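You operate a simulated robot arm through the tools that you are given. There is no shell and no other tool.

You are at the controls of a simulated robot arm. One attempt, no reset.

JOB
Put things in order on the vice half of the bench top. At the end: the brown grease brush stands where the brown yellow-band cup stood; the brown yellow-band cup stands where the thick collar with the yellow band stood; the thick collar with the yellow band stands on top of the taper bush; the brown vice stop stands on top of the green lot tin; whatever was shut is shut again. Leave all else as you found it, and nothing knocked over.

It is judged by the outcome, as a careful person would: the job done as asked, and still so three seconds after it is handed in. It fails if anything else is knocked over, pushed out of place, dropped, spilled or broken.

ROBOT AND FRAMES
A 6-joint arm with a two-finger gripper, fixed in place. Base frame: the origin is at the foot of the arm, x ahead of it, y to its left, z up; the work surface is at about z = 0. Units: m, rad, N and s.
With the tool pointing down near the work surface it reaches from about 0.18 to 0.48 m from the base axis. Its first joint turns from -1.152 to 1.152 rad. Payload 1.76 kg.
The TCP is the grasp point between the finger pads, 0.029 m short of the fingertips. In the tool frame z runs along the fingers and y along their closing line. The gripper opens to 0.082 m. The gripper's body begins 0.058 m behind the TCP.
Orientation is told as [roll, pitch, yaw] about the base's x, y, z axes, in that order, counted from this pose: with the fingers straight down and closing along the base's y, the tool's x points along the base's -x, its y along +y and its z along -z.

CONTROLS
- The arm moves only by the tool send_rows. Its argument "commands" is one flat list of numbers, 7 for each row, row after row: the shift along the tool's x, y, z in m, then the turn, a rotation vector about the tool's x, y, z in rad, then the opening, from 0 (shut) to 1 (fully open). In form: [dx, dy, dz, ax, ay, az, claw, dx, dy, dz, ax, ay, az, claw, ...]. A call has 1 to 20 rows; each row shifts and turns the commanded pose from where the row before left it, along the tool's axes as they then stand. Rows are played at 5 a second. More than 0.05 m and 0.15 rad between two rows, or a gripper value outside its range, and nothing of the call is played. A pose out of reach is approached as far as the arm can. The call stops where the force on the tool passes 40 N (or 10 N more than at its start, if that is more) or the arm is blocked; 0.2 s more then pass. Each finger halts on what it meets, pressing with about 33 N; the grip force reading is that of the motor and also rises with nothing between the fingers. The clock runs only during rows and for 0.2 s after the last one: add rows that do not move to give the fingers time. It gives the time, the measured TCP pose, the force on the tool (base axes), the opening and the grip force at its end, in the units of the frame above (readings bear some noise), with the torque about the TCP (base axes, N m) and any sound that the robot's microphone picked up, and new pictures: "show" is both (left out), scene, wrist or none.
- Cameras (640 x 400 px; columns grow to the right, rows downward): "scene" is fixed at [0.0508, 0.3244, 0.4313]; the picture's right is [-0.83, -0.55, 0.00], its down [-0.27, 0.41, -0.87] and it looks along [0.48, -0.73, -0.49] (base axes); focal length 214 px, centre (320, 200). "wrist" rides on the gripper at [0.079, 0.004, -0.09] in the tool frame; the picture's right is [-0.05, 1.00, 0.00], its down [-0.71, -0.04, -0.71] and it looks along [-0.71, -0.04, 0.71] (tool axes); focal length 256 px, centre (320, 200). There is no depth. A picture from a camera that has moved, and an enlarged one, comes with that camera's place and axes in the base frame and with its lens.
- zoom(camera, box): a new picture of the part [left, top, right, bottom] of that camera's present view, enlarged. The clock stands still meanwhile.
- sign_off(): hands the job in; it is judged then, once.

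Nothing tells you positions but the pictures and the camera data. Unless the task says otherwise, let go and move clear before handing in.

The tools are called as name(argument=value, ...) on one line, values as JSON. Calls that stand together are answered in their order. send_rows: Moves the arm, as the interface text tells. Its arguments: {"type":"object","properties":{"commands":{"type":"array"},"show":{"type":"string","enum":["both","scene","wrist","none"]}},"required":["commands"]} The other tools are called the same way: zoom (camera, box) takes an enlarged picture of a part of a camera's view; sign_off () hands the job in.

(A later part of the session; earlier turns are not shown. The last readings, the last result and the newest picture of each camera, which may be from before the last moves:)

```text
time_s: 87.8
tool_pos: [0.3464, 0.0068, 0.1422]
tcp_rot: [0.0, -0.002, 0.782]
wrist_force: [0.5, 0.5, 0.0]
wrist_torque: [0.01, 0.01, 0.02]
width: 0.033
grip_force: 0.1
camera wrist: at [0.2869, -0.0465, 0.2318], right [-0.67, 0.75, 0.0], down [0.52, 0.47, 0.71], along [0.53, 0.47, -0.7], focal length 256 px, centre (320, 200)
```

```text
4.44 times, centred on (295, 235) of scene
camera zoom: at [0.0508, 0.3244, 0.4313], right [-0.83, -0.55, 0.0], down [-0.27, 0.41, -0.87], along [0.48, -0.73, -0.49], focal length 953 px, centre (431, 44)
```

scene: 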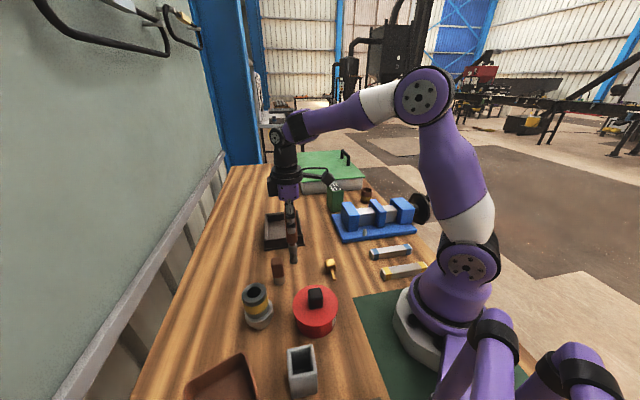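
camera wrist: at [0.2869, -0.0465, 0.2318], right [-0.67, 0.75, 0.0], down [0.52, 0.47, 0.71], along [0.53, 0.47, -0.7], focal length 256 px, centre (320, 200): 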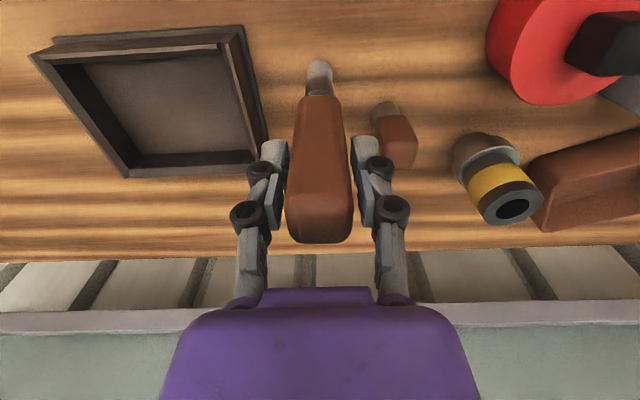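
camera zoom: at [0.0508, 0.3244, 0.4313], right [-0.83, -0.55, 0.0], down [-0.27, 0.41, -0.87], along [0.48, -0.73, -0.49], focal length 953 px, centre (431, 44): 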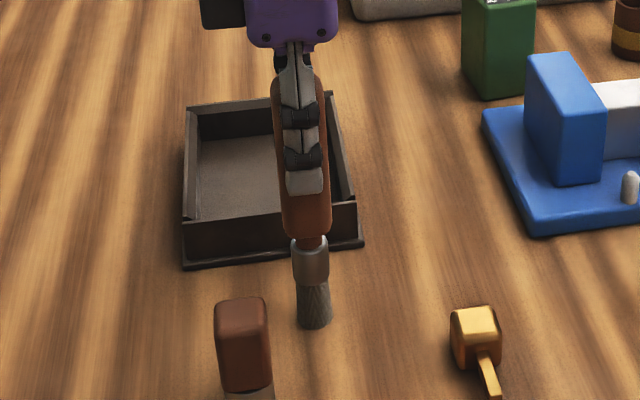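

send_rows(commands=[0, 0, 0, 0, 0, 0, 0.43, 0, 0, 0, 0, 0, 0, 0.46, 0, 0, 0, 0, 0, 0, 0.5, 0, 0, 0, 0, 0, 0, 0.55, 0, 0, 0, 0, 0, 0, 0.55], show="none")

zoom(camera="wrist", box=[220, 40, 420, 250])

zoom(camera="scene", box=[265, 190, 325, 280])

```text
time_s: 89.0
tool_pos: [0.3454, 0.0072, 0.1427]
tcp_rot: [-0.002, -0.004, 0.783]
wrist_force: [0.8, 0.1, -0.6]
wrist_torque: [0.04, 0.0, 0.02]
width: 0.0452
grip_force: 0.0
```

```text
1.90 times, centred on (320, 145) of wrist
camera zoom: at [0.2869, -0.0465, 0.2318], right [-0.67, 0.75, 0.0], down [0.52, 0.47, 0.71], along [0.53, 0.47, -0.7], focal length 488 px, centre (320, 305)
```

zoom: 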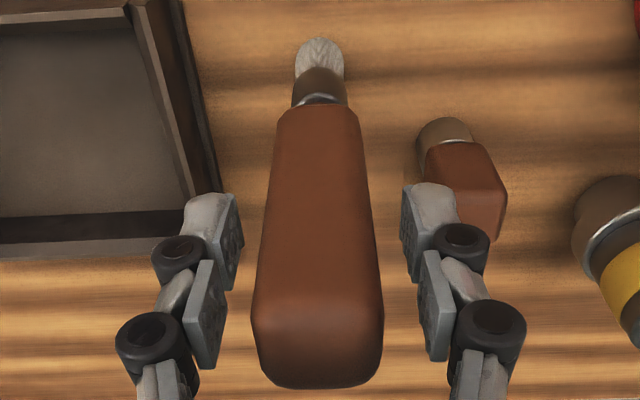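

```text
4.44 times, centred on (295, 235) of scene
camera zoom: at [0.0508, 0.3244, 0.4313], right [-0.83, -0.55, 0.0], down [-0.27, 0.41, -0.87], along [0.48, -0.73, -0.49], focal length 953 px, centre (431, 44)
```

zoom: 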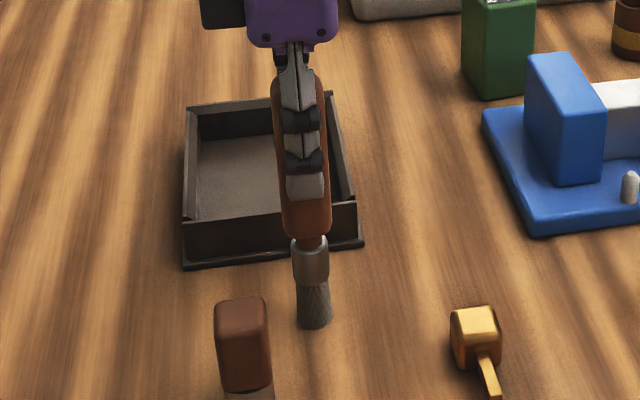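

The brush stands free on its own. Opening further and rising straight up around it.

send_rows(commands=[0, 0, 0, 0, 0, 0, 0.65, 0, 0, 0, 0, 0, 0, 0.75, 0, 0, 0, 0, 0, 0, 0.8, 0, 0, -0.015, 0, 0, 0, 0.8, 0, 0, -0.025, 0, 0, 0, 0.8, 0, 0, -0.03, 0, 0, 0, 0.8, 0, 0, -0.03, 0, 0, 0, 0.8, 0, 0, -0.02, 0, 0, 0, 0.8, 0, 0, 0, 0, 0, 0, 0.8])

zoom(camera="scene", box=[255, 190, 325, 290])

zoom(camera="wrist", box=[220, 0, 420, 150])

```text
time_s: 91.0
tool_pos: [0.3467, 0.0082, 0.2618]
tcp_rot: [-0.001, -0.003, 0.783]
wrist_force: [0.6, -0.1, 0.1]
wrist_torque: [-0.01, -0.01, 0.02]
width: 0.0655
grip_force: 0.0
camera wrist: at [0.2868, -0.0462, 0.3519], right [-0.67, 0.75, 0.0], down [0.52, 0.47, 0.71], along [0.53, 0.47, -0.7], focal length 256 px, centre (320, 200)
```

scene: 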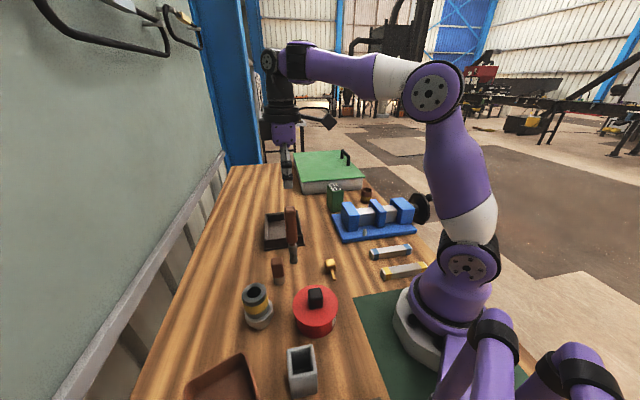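
wrist: 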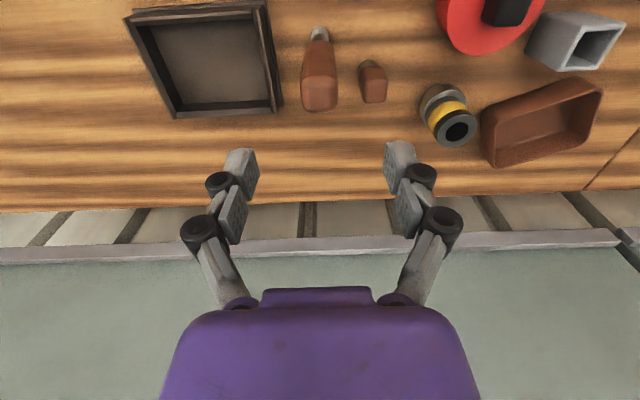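

```text
4.00 times, centred on (290, 240) of scene
camera zoom: at [0.0508, 0.3244, 0.4313], right [-0.83, -0.55, 0.0], down [-0.27, 0.41, -0.87], along [0.48, -0.73, -0.49], focal length 858 px, centre (440, 40)
```

zoom: 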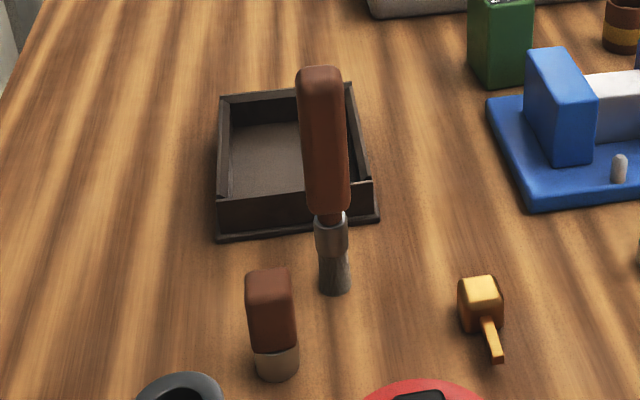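

```text
2.67 times, centred on (320, 75) of wrist
camera zoom: at [0.2868, -0.0462, 0.3519], right [-0.67, 0.75, 0.0], down [0.52, 0.47, 0.71], along [0.53, 0.47, -0.7], focal length 683 px, centre (320, 533)
```

zoom: 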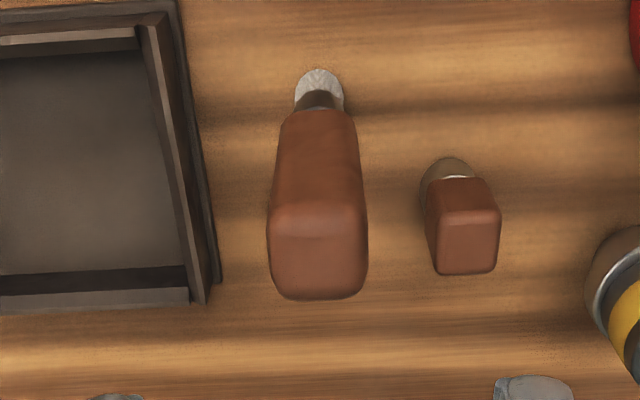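

The brush stands steadily where the cup was. Next is the small brown stop block at about (0.331, 0.076); I'll move away from the brush at height, turn to yaw about -0.72, tilt again, and look at the block.

send_rows(commands=[0.0054, 0.0419, 0, 0, 0, 0, 0.8, 0.0054, 0.0419, 0, 0, 0, 0, 0.8, 0, 0, 0, 0, 0, 0.1366, 0.8, 0, 0, 0, 0, 0, 0.1366, 0.8, 0, 0, 0, 0, 0, 0.1366, 0.8, 0, 0, 0, 0, 0, 0.1366, 0.8, 0, 0, 0, 0, 0, 0.1366, 0.8, 0, 0, 0, 0, 0, 0.1366, 0.8, 0, 0, 0, 0, 0, 0.1366, 0.8, 0, 0, 0, 0, 0, 0.1366, 0.7, 0, 0, 0, 0, 0, 0.1366, 0.6, 0, 0, 0, 0, 0, 0.1366, 0.6, 0, 0, 0, 0, 0, 0.1366, 0.6, 0, 0, 0, 0, -0.13, 0, 0.6, 0, 0, 0, 0, -0.13, 0, 0.6, 0, 0, 0, 0, 0, 0, 0.6])

```text
time_s: 94.4
tool_pos: [0.2852, 0.0621, 0.2606]
tcp_rot: [0.021, -0.182, -0.724]
wrist_force: [-0.3, -0.1, -0.2]
wrist_torque: [0.01, -0.01, -0.02]
width: 0.0494
grip_force: 0.0
out of reach, approached as far as the arm can: row 14
camera wrist: at [0.2162, 0.126, 0.3356], right [0.7, 0.72, 0.03], down [0.39, -0.41, 0.82], along [0.6, -0.56, -0.57], focal length 256 px, centre (320, 200)
```

scene: 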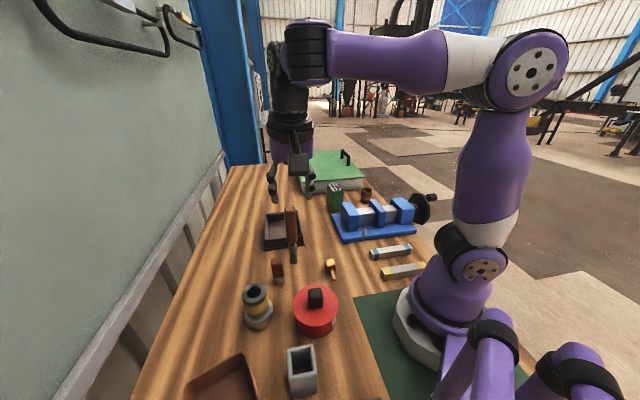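
wrist: 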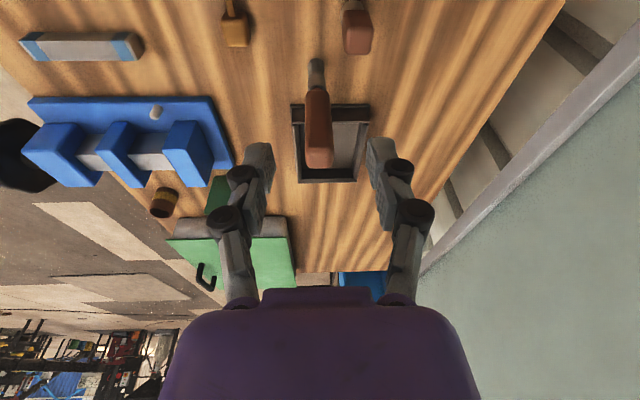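

send_rows(commands=[0.0077, 0, 0.029, 0, 0, 0, 0.6, 0.0077, 0, 0.029, 0, 0, 0, 0.6, 0, 0, 0, 0, 0, 0, 0.6])

zoom(camera="wrist", box=[290, 0, 420, 90])

```text
time_s: 95.2
tool_pos: [0.2834, 0.0664, 0.2012]
tcp_rot: [0.021, -0.181, -0.723]
wrist_force: [-1.0, -0.2, 0.1]
wrist_torque: [-0.04, -0.03, 0.03]
width: 0.0488
grip_force: 0.1
camera wrist: at [0.2137, 0.1302, 0.2756], right [0.7, 0.72, 0.03], down [0.39, -0.42, 0.82], along [0.6, -0.56, -0.57], focal length 256 px, centre (320, 200)
```

scene: 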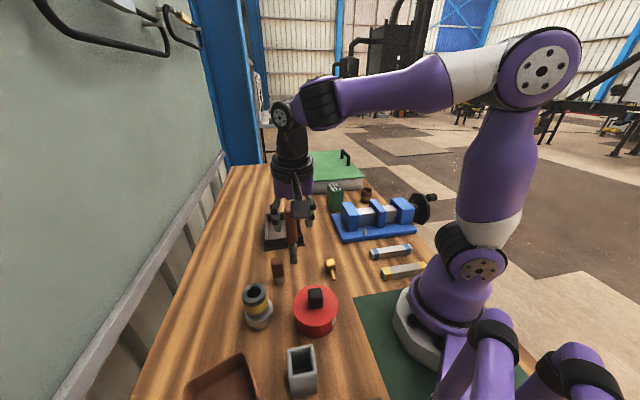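
wrist: 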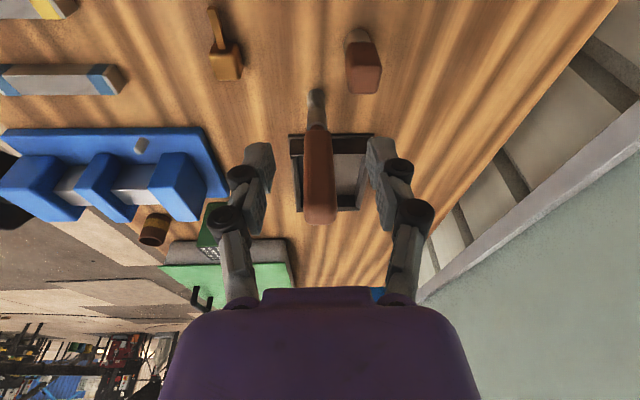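

```text
4.44 times, centred on (355, 45) of wrist
camera zoom: at [0.2137, 0.1302, 0.2756], right [0.7, 0.72, 0.03], down [0.39, -0.42, 0.82], along [0.6, -0.56, -0.57], focal length 1138 px, centre (164, 889)
```

zoom: 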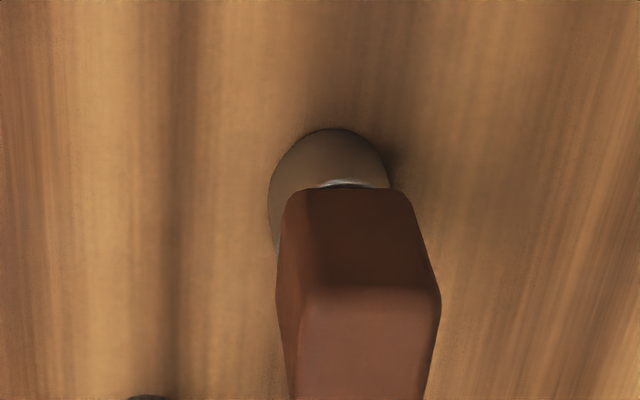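

send_rows(commands=[0, 0, 0, 0.0207, -0.04, -0.0038, 0.6, 0, 0, 0, 0, -0.04, 0, 0.6, 0, 0, 0, 0, 0, 0, 0.6], show="wrist")

```text
time_s: 96.0
tool_pos: [0.2816, 0.068, 0.2011]
tcp_rot: [0.001, -0.262, -0.72]
wrist_force: [-0.5, 0.7, 0.2]
wrist_torque: [-0.02, 0.0, 0.03]
width: 0.0493
grip_force: 0.0
camera wrist: at [0.2106, 0.1348, 0.2677], right [0.7, 0.72, 0.01], down [0.35, -0.36, 0.87], along [0.63, -0.6, -0.5], focal length 256 px, centre (320, 200)
```

wrist: 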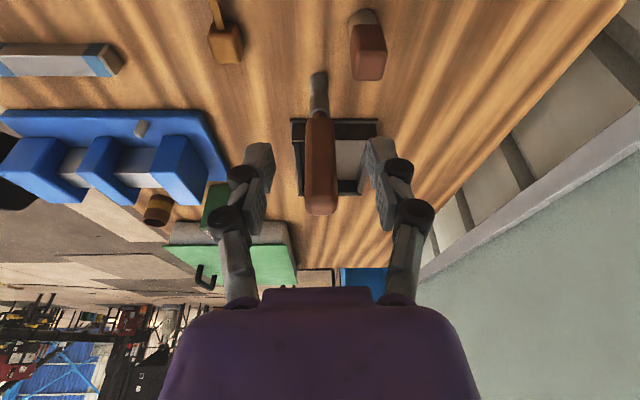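

zoom(camera="wrist", box=[320, 0, 420, 90])

zoom(camera="scene", box=[260, 250, 300, 290])

```text
4.44 times, centred on (370, 45) of wrist
camera zoom: at [0.2106, 0.1348, 0.2677], right [0.7, 0.72, 0.01], down [0.35, -0.36, 0.87], along [0.63, -0.6, -0.5], focal length 1138 px, centre (98, 889)
```

zoom: 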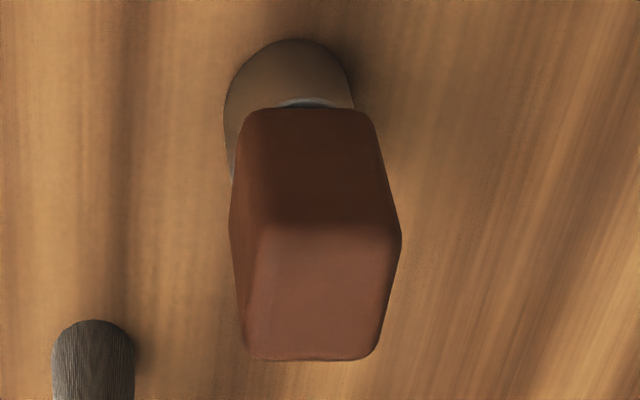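

```text
10.00 times, centred on (280, 270) of scene
camera zoom: at [0.0508, 0.3244, 0.4313], right [-0.83, -0.55, 0.0], down [-0.27, 0.41, -0.87], along [0.48, -0.73, -0.49], focal length 2145 px, centre (720, -500)
```

zoom: 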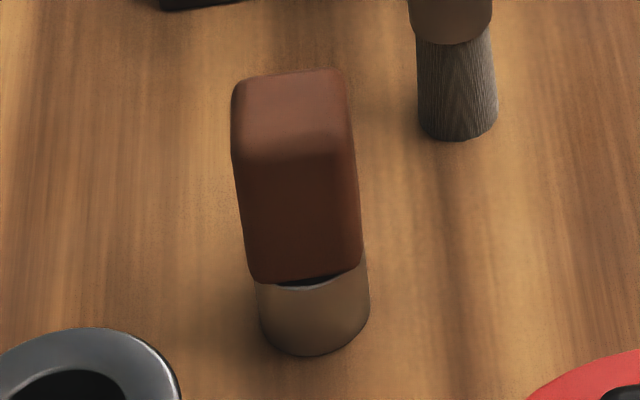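

The stop block's top is about 24 mm square, centred at (0.332, 0.077), aligned to yaw ≈ -0.755, top near z 0.067. I'll line up and come down to just above it.

send_rows(commands=[0, 0, 0, 0.009, 0, 0.0338, 0.6, -0.0147, 0.0206, 0.004, 0, 0, 0, 0.6, -0.0148, 0.0205, 0.0039, 0, 0, 0, 0.6, 0.0078, 0, 0.029, 0, 0, 0, 0.6, 0.0078, 0, 0.029, 0, 0, 0, 0.6, 0.0078, 0, 0.029, 0, 0, 0, 0.6, 0, 0, 0, 0, 0, 0, 0.6])

zoom(camera="wrist", box=[220, 60, 420, 210])

zoom(camera="scene", box=[240, 190, 330, 310])

```text
time_s: 97.6
tool_pos: [0.3317, 0.0741, 0.1104]
tcp_rot: [0.0, -0.262, -0.756]
wrist_force: [-1.1, 0.2, 0.5]
wrist_torque: [0.03, 0.0, -0.03]
width: 0.0491
grip_force: 0.1
camera wrist: at [0.2629, 0.146, 0.1778], right [0.72, 0.69, 0.01], down [0.34, -0.37, 0.87], along [0.6, -0.62, -0.5], focal length 256 px, centre (320, 200)
```

scene: 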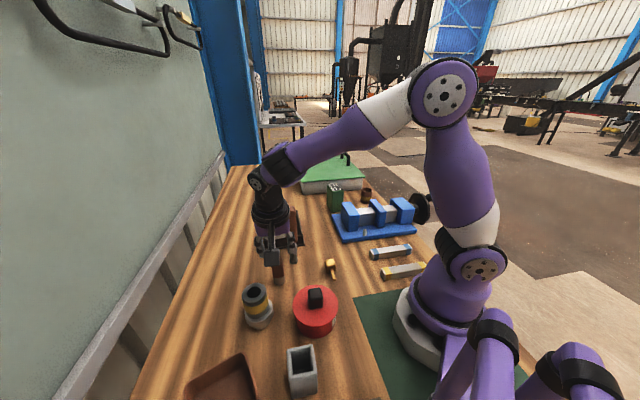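
wrist: 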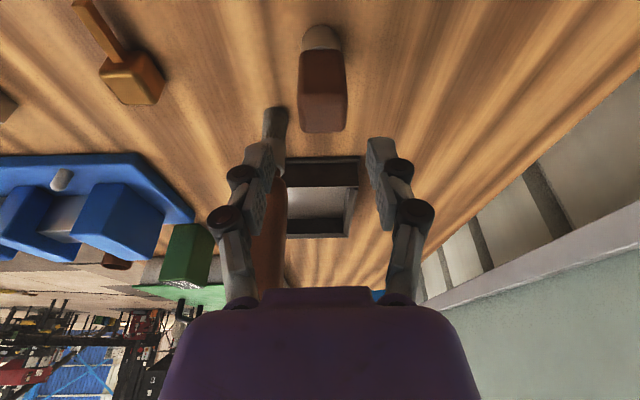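

```text
2.67 times, centred on (320, 135) of wrist
camera zoom: at [0.2629, 0.146, 0.1778], right [0.72, 0.69, 0.01], down [0.34, -0.37, 0.87], along [0.6, -0.62, -0.5], focal length 683 px, centre (320, 373)
```

zoom: 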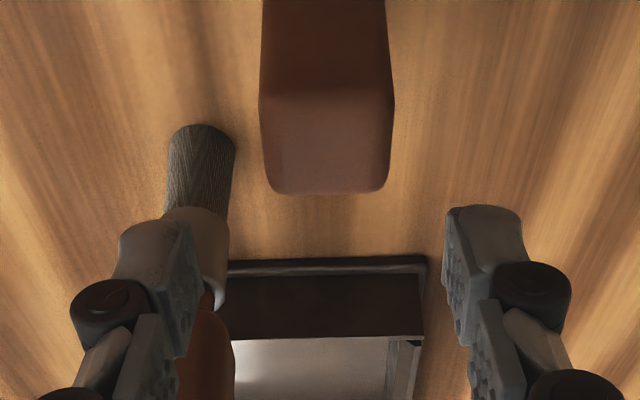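

```text
3.33 times, centred on (285, 250) of scene
camera zoom: at [0.0508, 0.3244, 0.4313], right [-0.83, -0.55, 0.0], down [-0.27, 0.41, -0.87], along [0.48, -0.73, -0.49], focal length 715 px, centre (437, 33)
```

zoom: 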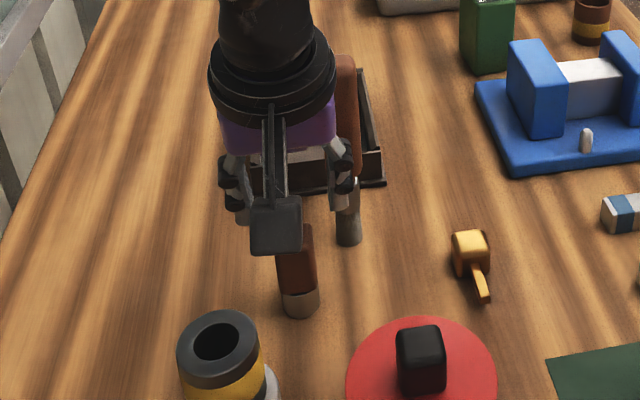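

send_rows(commands=[0.0014, 0.0018, -0.0004, 0, 0, 0, 0.6, 0.0065, 0, 0.0242, 0, 0, 0, 0.6, 0.0052, 0, 0.0193, 0, 0, 0, 0.6, 0.0019, 0, 0.0072, 0, 0, 0, 0.6, 0, 0, 0, 0, 0, 0, 0.6])

zoom(camera="wrist", box=[220, 60, 420, 230])

zoom(camera="scene", box=[240, 220, 330, 330])

```text
time_s: 98.8
tool_pos: [0.3327, 0.0779, 0.0584]
tcp_rot: [0.0, -0.262, -0.757]
wrist_force: [-0.1, -0.1, 0.1]
wrist_torque: [0.0, 0.0, -0.01]
width: 0.0492
grip_force: 0.1
camera wrist: at [0.2634, 0.1487, 0.125], right [0.72, 0.69, 0.01], down [0.34, -0.37, 0.87], along [0.6, -0.62, -0.5], focal length 256 px, centre (320, 200)
```

scene: 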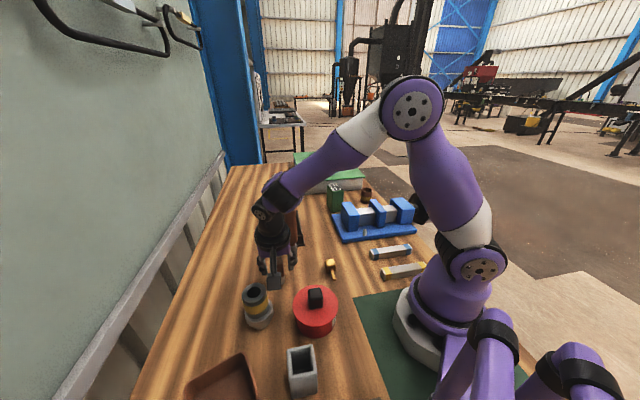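
wrist: 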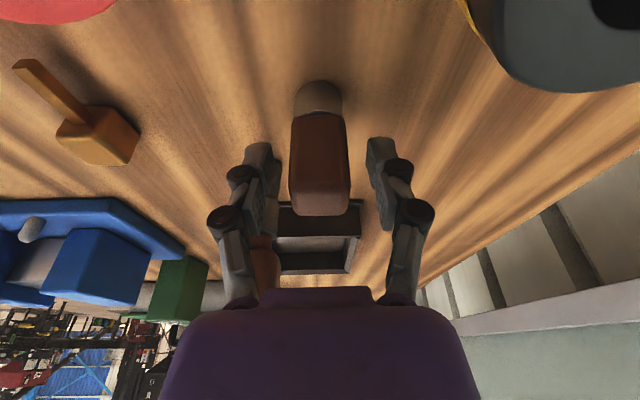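

```text
2.35 times, centred on (320, 145) of wrist
camera zoom: at [0.2634, 0.1487, 0.125], right [0.72, 0.69, 0.01], down [0.34, -0.37, 0.87], along [0.6, -0.62, -0.5], focal length 602 px, centre (320, 329)
```

zoom: 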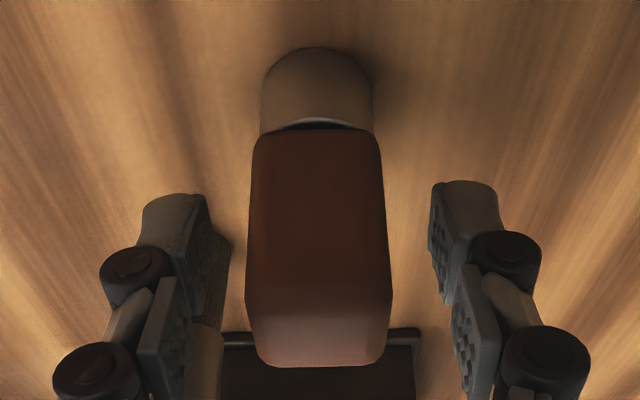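

```text
3.64 times, centred on (285, 275) of scene
camera zoom: at [0.0508, 0.3244, 0.4313], right [-0.83, -0.55, 0.0], down [-0.27, 0.41, -0.87], along [0.48, -0.73, -0.49], focal length 780 px, centre (447, -73)
```

zoom: 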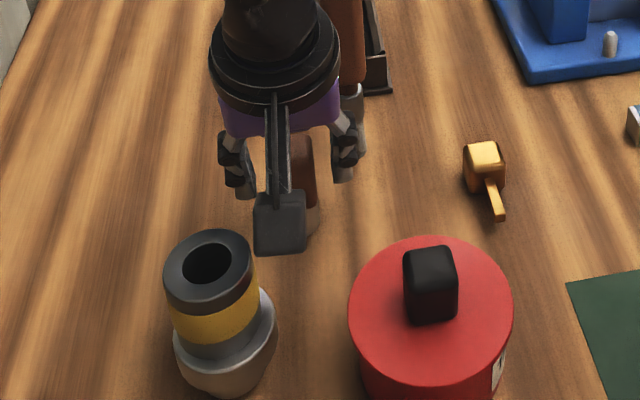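

send_rows(commands=[0, 0, 0, 0, 0, 0, 0.45, 0, 0, 0, 0, 0, 0, 0.35, 0, 0, 0, 0, 0, 0, 0.28, 0, 0, 0, 0, 0, 0, 0.2, 0, 0, 0, 0, 0, 0, 0.2], show="wrist")

zoom(camera="wrist", box=[220, 60, 420, 230])

```text
time_s: 100.0
tool_pos: [0.3323, 0.077, 0.0599]
tcp_rot: [0.001, -0.263, -0.756]
wrist_force: [0.6, 0.5, 1.2]
wrist_torque: [0.01, 0.03, 0.02]
width: 0.0262
grip_force: 33.0
camera wrist: at [0.2635, 0.1488, 0.1252], right [0.72, 0.69, 0.01], down [0.34, -0.37, 0.87], along [0.6, -0.62, -0.5], focal length 256 px, centre (320, 200)
```

wrist: 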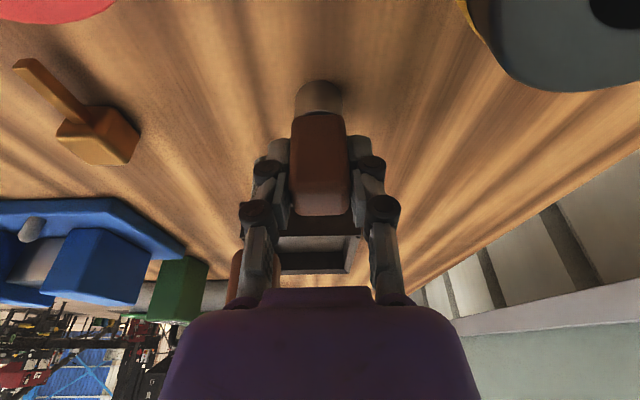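

```text
2.35 times, centred on (320, 145) of wrist
camera zoom: at [0.2635, 0.1488, 0.1252], right [0.72, 0.69, 0.01], down [0.34, -0.37, 0.87], along [0.6, -0.62, -0.5], focal length 602 px, centre (320, 329)
```

zoom: 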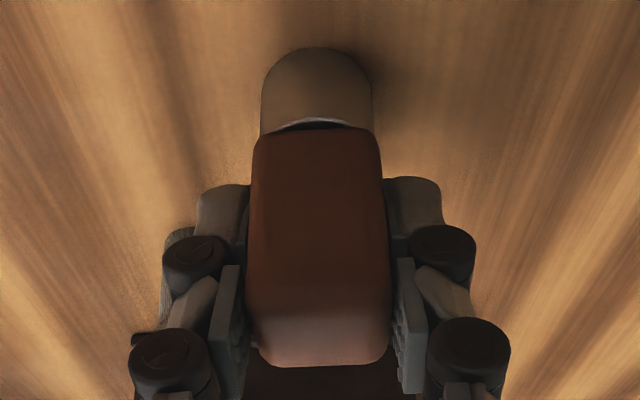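

The stop is gripped at 26 mm. Lifting it straight up, well clear of the brush beside it.

send_rows(commands=[-0.0013, 0, -0.0048, 0, 0, 0, 0.2, -0.0039, 0, -0.0145, 0, 0, 0, 0.2, -0.0065, 0, -0.0242, 0, 0, 0, 0.2, -0.0065, 0, -0.0242, 0, 0, 0, 0.2, -0.0065, 0, -0.0242, 0, 0, 0, 0.2, -0.0065, 0, -0.0242, 0, 0, 0, 0.2, -0.0065, 0, -0.0242, 0, 0, 0, 0.2, 0, 0, 0, 0, 0, 0, 0.2])

zoom(camera="scene", box=[240, 180, 340, 320])

zoom(camera="wrist", box=[200, 60, 440, 230])

```text
time_s: 101.8
tool_pos: [0.333, 0.0782, 0.2029]
tcp_rot: [0.0, -0.261, -0.755]
wrist_force: [-1.3, 0.6, -0.2]
wrist_torque: [0.02, -0.01, 0.02]
width: 0.0262
grip_force: 33.5
camera wrist: at [0.2633, 0.1486, 0.2705], right [0.72, 0.69, 0.01], down [0.34, -0.37, 0.87], along [0.6, -0.62, -0.5], focal length 256 px, centre (320, 200)
```

scene: 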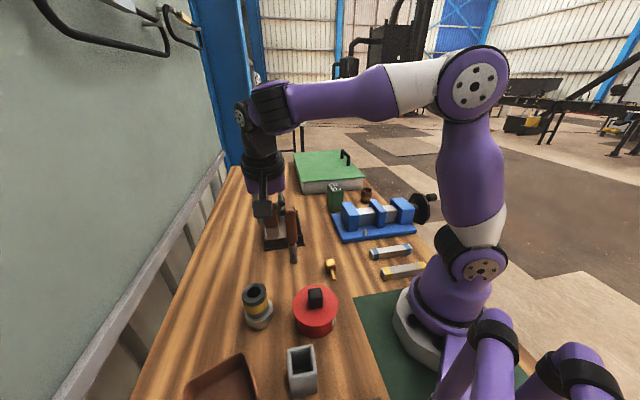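
wrist: 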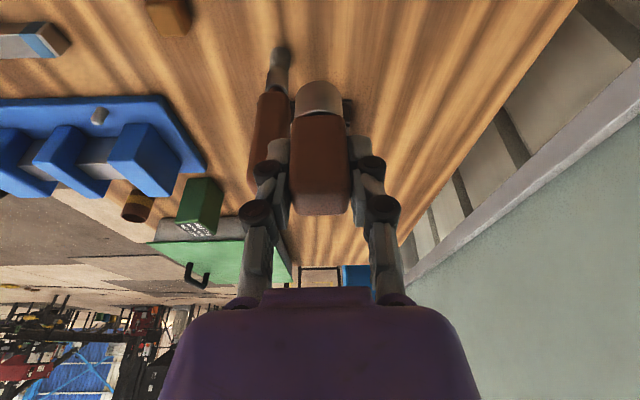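

```text
2.86 times, centred on (290, 250) of scene
camera zoom: at [0.0508, 0.3244, 0.4313], right [-0.83, -0.55, 0.0], down [-0.27, 0.41, -0.87], along [0.48, -0.73, -0.49], focal length 613 px, centre (406, 57)
```

zoom: 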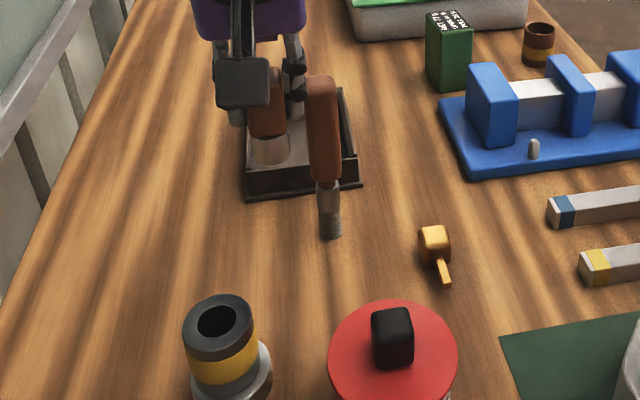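

```text
2.35 times, centred on (320, 145) of wrist
camera zoom: at [0.2633, 0.1486, 0.2705], right [0.72, 0.69, 0.01], down [0.34, -0.37, 0.87], along [0.6, -0.62, -0.5], focal length 602 px, centre (320, 329)
```

zoom: 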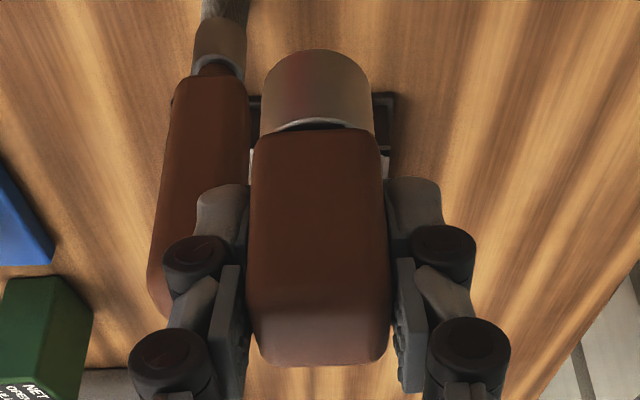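

The stop is clear of the bench and level. Before carrying it over, I'll take a close look at the tin from both cameras to pin its top.

zoom(camera="scene", box=[315, 170, 355, 220])

zoom(camera="wrist", box=[160, 160, 240, 250])

```text
8.00 times, centred on (335, 195) of scene
camera zoom: at [0.0508, 0.3244, 0.4313], right [-0.83, -0.55, 0.0], down [-0.27, 0.41, -0.87], along [0.48, -0.73, -0.49], focal length 1716 px, centre (200, 240)
```

zoom: 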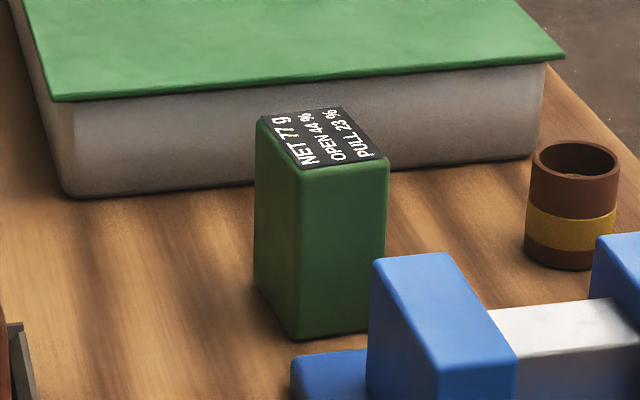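

```text
4.44 times, centred on (200, 205) of wrist
camera zoom: at [0.2633, 0.1486, 0.2705], right [0.72, 0.69, 0.01], down [0.34, -0.37, 0.87], along [0.6, -0.62, -0.5], focal length 1138 px, centre (853, 178)
```

zoom: 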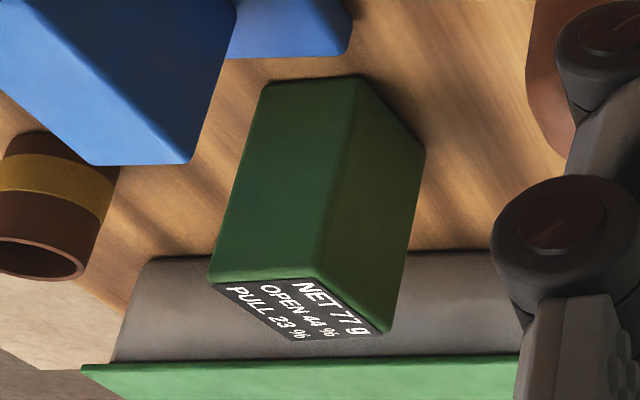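

The tin's top is about 40 × 57 mm, centred at (0.3935, -0.2965) and 88 mm high. I'll carry the stop inward first to steer clear of the brush, then round toward the vice side.

send_rows(commands=[0.0167, -0.0245, -0.0045, 0, 0, 0, 0.2, 0.0167, -0.0245, -0.0045, 0, 0, 0, 0.2, 0.0167, -0.0245, -0.0045, 0, 0, 0, 0.2, -0.0252, -0.0277, 0.0067, 0, 0, 0, 0.2, -0.0252, -0.0277, 0.0067, 0, 0, 0, 0.2, -0.0252, -0.0277, 0.0067, 0, 0, 0, 0.2, -0.0252, -0.0277, 0.0067, 0, 0, 0, 0.2, -0.0252, -0.0277, 0.0067, 0, 0, 0, 0.2, 0, 0, 0, 0, 0, 0, 0.2])

```text
time_s: 103.8
tool_pos: [0.2456, -0.1315, 0.2045]
tcp_rot: [0.0, -0.262, -0.755]
wrist_force: [-0.2, 0.5, -0.9]
wrist_torque: [0.01, -0.02, 0.01]
width: 0.0257
grip_force: 33.1
camera wrist: at [0.1757, -0.0603, 0.2712], right [0.72, 0.69, 0.01], down [0.34, -0.37, 0.87], along [0.6, -0.62, -0.5], focal length 256 px, centre (320, 200)
```

scene: 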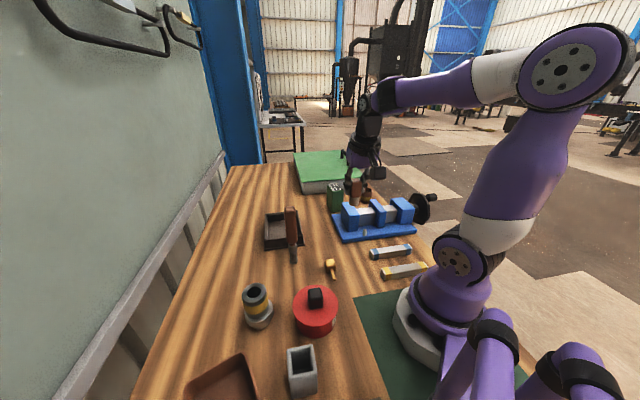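
wrist: 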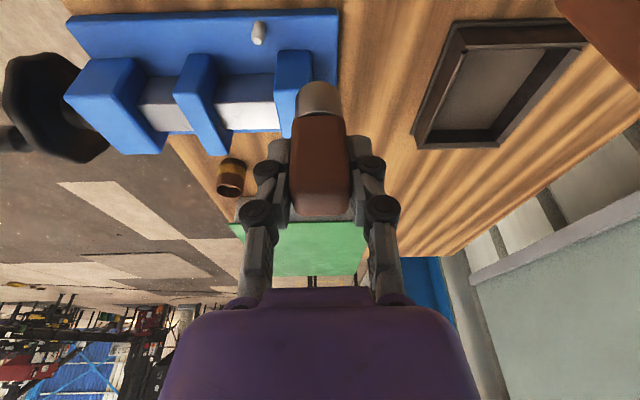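

send_rows(commands=[-0.0303, -0.0038, 0.0123, 0, 0, 0, 0.2, -0.0303, -0.0038, 0.0123, 0, 0, 0, 0.2, -0.0303, -0.0038, 0.0123, 0, 0, 0, 0.2, -0.0303, -0.0038, 0.0123, 0, 0, 0, 0.2, -0.0303, -0.0038, 0.0123, 0, 0, 0, 0.2, 0, 0, 0, 0, 0, 0, 0.2])

zoom(camera="wrist", box=[220, 60, 420, 220])

zoom(camera="scene", box=[305, 140, 385, 230])

```text
time_s: 105.2
tool_pos: [0.3498, -0.2562, 0.1846]
tcp_rot: [0.0, -0.263, -0.756]
wrist_force: [0.8, 0.1, -0.9]
wrist_torque: [0.01, 0.0, 0.01]
width: 0.0263
grip_force: 32.8
camera wrist: at [0.2807, -0.1857, 0.2507], right [0.72, 0.69, 0.01], down [0.34, -0.37, 0.87], along [0.6, -0.62, -0.5], focal length 256 px, centre (320, 200)
```

scene: 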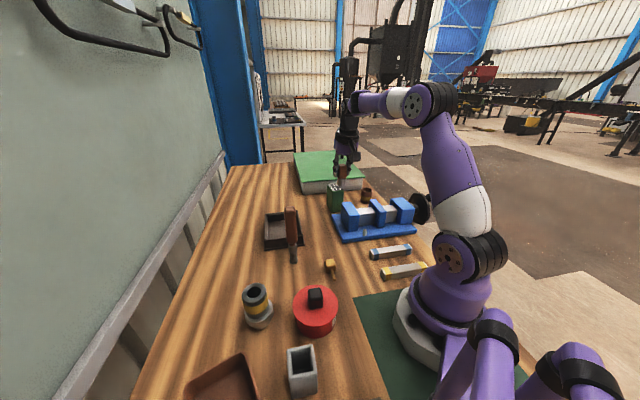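
wrist: 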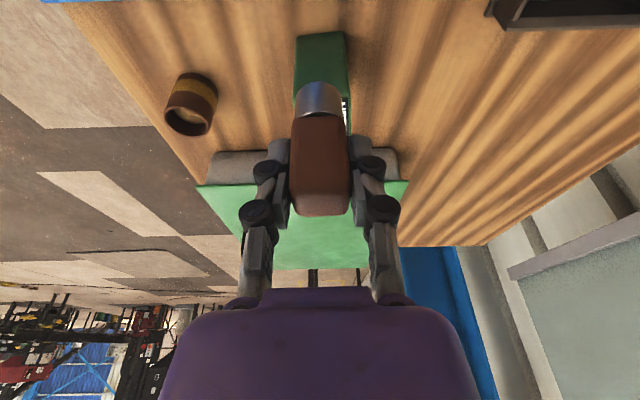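

```text
2.50 times, centred on (320, 140) of wrist
camera zoom: at [0.2807, -0.1857, 0.2507], right [0.72, 0.69, 0.01], down [0.34, -0.37, 0.87], along [0.6, -0.62, -0.5], focal length 640 px, centre (320, 350)
```

zoom: 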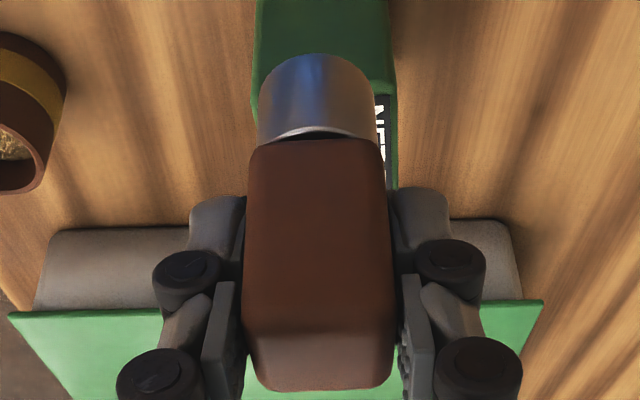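

```text
4.44 times, centred on (345, 185) of scene
camera zoom: at [0.0508, 0.3244, 0.4313], right [-0.83, -0.55, 0.0], down [-0.27, 0.41, -0.87], along [0.48, -0.73, -0.49], focal length 953 px, centre (209, 267)
```

zoom: 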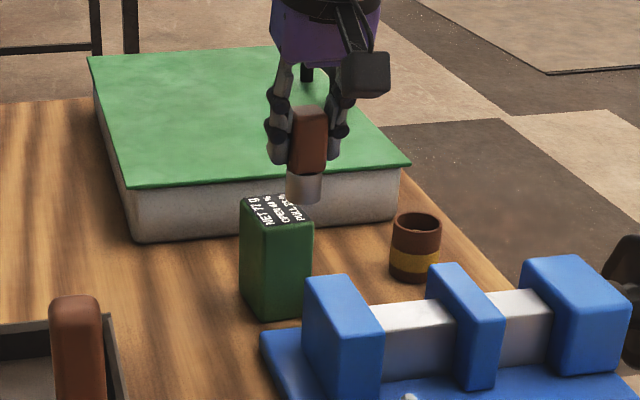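

send_rows(commands=[-0.0262, 0.0003, 0.0172, 0, 0, 0, 0.2, -0.0262, 0.0003, 0.0172, 0, 0, 0, 0.2, 0, 0, 0, 0, 0, 0, 0.2])

zoom(camera="wrist", box=[220, 60, 420, 220])

zoom(camera="scene", box=[310, 150, 370, 220])

```text
time_s: 106.0
tool_pos: [0.3942, -0.2965, 0.1649]
tcp_rot: [0.0, -0.261, -0.756]
wrist_force: [0.2, 0.1, -1.5]
wrist_torque: [0.02, -0.02, 0.03]
width: 0.0263
grip_force: 33.3
camera wrist: at [0.3243, -0.226, 0.2308], right [0.72, 0.69, 0.01], down [0.34, -0.37, 0.87], along [0.6, -0.62, -0.5], focal length 256 px, centre (320, 200)
```

scene: 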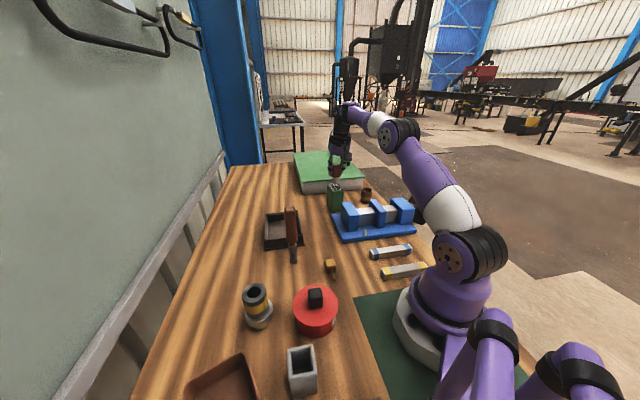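
wrist: 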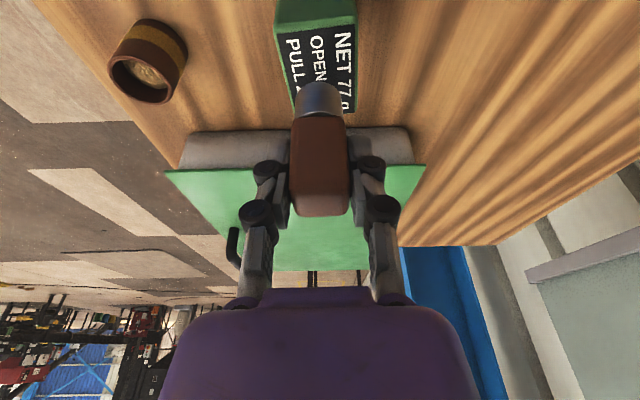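

```text
2.50 times, centred on (320, 140) of wrist
camera zoom: at [0.3243, -0.226, 0.2308], right [0.72, 0.69, 0.01], down [0.34, -0.37, 0.87], along [0.6, -0.62, -0.5], focal length 640 px, centre (320, 350)
```

zoom: 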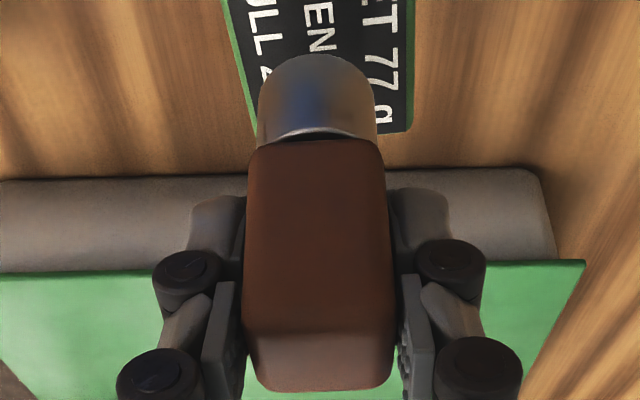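

```text
5.71 times, centred on (340, 185) of scene
camera zoom: at [0.0508, 0.3244, 0.4313], right [-0.83, -0.55, 0.0], down [-0.27, 0.41, -0.87], along [0.48, -0.73, -0.49], focal length 1226 px, centre (206, 286)
```

zoom: 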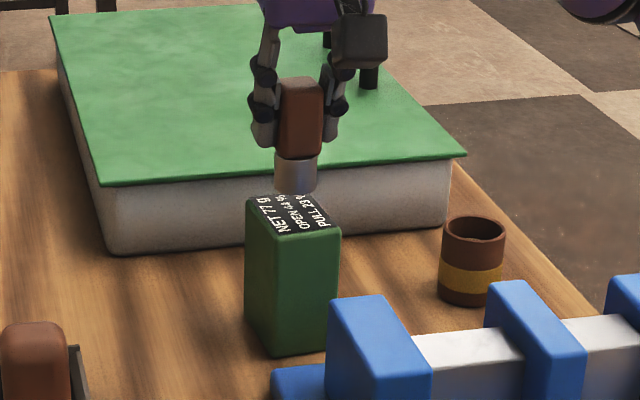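

The stop hangs centred over the tin's top in both views. Lowering carefully toward contact (expected around TCP z≈0.1475).

send_rows(commands=[0.0021, 0, 0.0077, 0, 0, 0, 0.2, 0.001, 0, 0.0039, 0, 0, 0, 0.2, 0, 0, 0, 0, 0, 0, 0.2], show="none")

zoom(camera="scene", box=[315, 160, 355, 210])

zoom(camera="wrist", box=[260, 60, 380, 160])

```text
time_s: 106.8
tool_pos: [0.3937, -0.2964, 0.1525]
tcp_rot: [0.0, -0.263, -0.755]
wrist_force: [-0.2, -0.1, -0.9]
wrist_torque: [-0.01, -0.04, -0.02]
width: 0.0259
grip_force: 33.0
```

```text
8.00 times, centred on (335, 185) of scene
camera zoom: at [0.0508, 0.3244, 0.4313], right [-0.83, -0.55, 0.0], down [-0.27, 0.41, -0.87], along [0.48, -0.73, -0.49], focal length 1716 px, centre (200, 320)
```

zoom: 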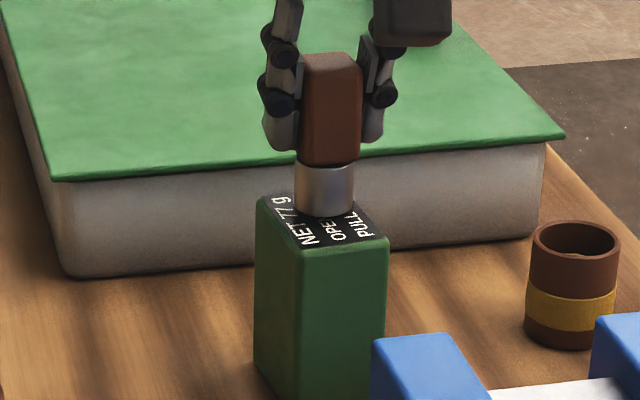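

```text
4.00 times, centred on (320, 110) of wrist
camera zoom: at [0.3243, -0.2254, 0.2192], right [0.72, 0.69, 0.01], down [0.34, -0.37, 0.87], along [0.6, -0.62, -0.5], focal length 1024 px, centre (320, 560)
```

zoom: 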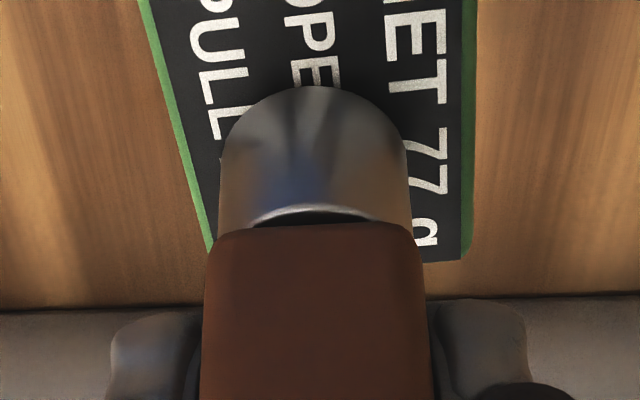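

The stop is a few millimetres off the tin's centre, so I'll nudge it back 4 mm and sideways 3 mm before touching down.

send_rows(commands=[0.0039, 0.003, -0.001, 0, 0, 0, 0.2, 0, 0, 0, 0, 0, 0, 0.2], show="none")

zoom(camera="wrist", box=[260, 40, 380, 160])

zoom(camera="scene", box=[315, 160, 355, 210])

```text
time_s: 107.4
tool_pos: [0.3928, -0.2904, 0.1521]
tcp_rot: [0.001, -0.261, -0.756]
wrist_force: [0.4, -0.8, -0.1]
wrist_torque: [-0.01, 0.0, 0.0]
width: 0.0261
grip_force: 32.7
```

```text
3.33 times, centred on (320, 100) of wrist
camera zoom: at [0.3233, -0.2204, 0.2191], right [0.72, 0.69, 0.01], down [0.34, -0.37, 0.87], along [0.6, -0.62, -0.5], focal length 853 px, centre (320, 533)
```

zoom: 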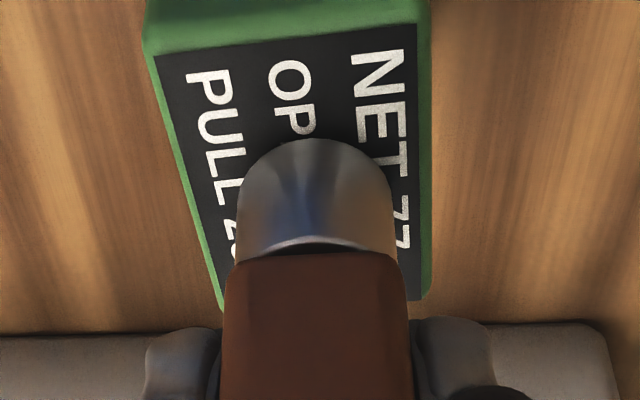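

```text
8.00 times, centred on (335, 185) of scene
camera zoom: at [0.0508, 0.3244, 0.4313], right [-0.83, -0.55, 0.0], down [-0.27, 0.41, -0.87], along [0.48, -0.73, -0.49], focal length 1716 px, centre (200, 320)
```

zoom: 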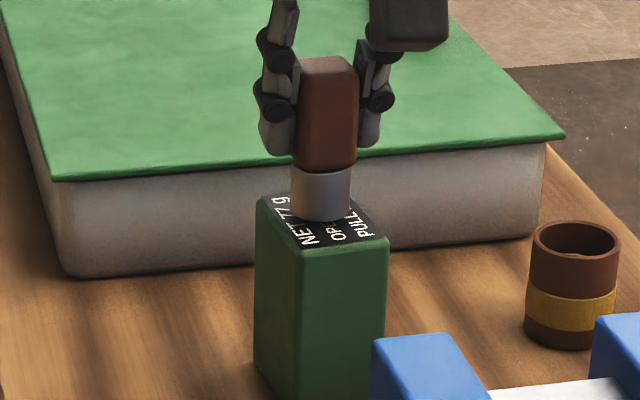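

Now the stop is centred on the tin to within about 2 mm. Easing down to contact.

send_rows(commands=[0.0008, 0, 0.0029, 0, 0, 0, 0.2, 0, 0, 0, 0, 0, 0, 0.2], show="none")

send_rows(commands=[0.0002, 0, 0.0007, 0, 0, 0, 0.2, 0, 0, 0, 0, 0, 0, 0.2], show="none")

```text
time_s: 108.0
tool_pos: [0.3917, -0.2917, 0.1492]
tcp_rot: [-0.001, -0.261, -0.755]
wrist_force: [0.1, -0.3, -0.4]
wrist_torque: [-0.03, 0.01, -0.01]
width: 0.0259
grip_force: 32.7
```

```text
time_s: 108.6
tool_pos: [0.3929, -0.2919, 0.148]
tcp_rot: [0.001, -0.261, -0.754]
wrist_force: [0.2, 0.1, -0.1]
wrist_torque: [0.01, -0.02, -0.01]
width: 0.0261
grip_force: 33.3
```

send_rows(commands=[0.0001, 0, 0.0005, 0, 0, 0, 0.2, 0, 0, 0, 0, 0, 0, 0.2], show="none")

zoom(camera="scene", box=[320, 165, 350, 205])

```text
time_s: 109.2
tool_pos: [0.3937, -0.2908, 0.1488]
tcp_rot: [0.001, -0.263, -0.755]
wrist_force: [0.0, 0.7, 1.0]
wrist_torque: [0.01, 0.01, 0.01]
width: 0.0262
grip_force: 33.3
```

```text
10.00 times, centred on (335, 185) of scene
camera zoom: at [0.0508, 0.3244, 0.4313], right [-0.83, -0.55, 0.0], down [-0.27, 0.41, -0.87], along [0.48, -0.73, -0.49], focal length 2145 px, centre (170, 350)
```

zoom: 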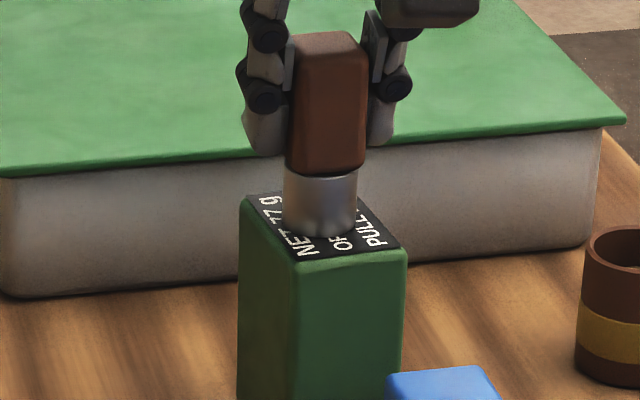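

send_rows(commands=[0.0001, 0, 0.0005, 0, 0, 0, 0.2, 0, 0, 0, 0, 0, 0, 0.2], show="none")

send_rows(commands=[0.0001, 0, 0.0005, 0, 0, 0, 0.2, 0, 0, 0, 0, 0, 0, 0.2], show="none")

```text
time_s: 109.8
tool_pos: [0.3935, -0.2923, 0.1481]
tcp_rot: [-0.001, -0.262, -0.757]
wrist_force: [-2.3, -0.1, 5.5]
wrist_torque: [0.07, 0.1, 0.02]
width: 0.0262
grip_force: 32.9
```

```text
time_s: 110.4
tool_pos: [0.3926, -0.292, 0.1478]
tcp_rot: [-0.001, -0.263, -0.756]
wrist_force: [-3.7, 0.0, 15.0]
wrist_torque: [0.16, 0.26, 0.01]
width: 0.0262
grip_force: 33.3
```

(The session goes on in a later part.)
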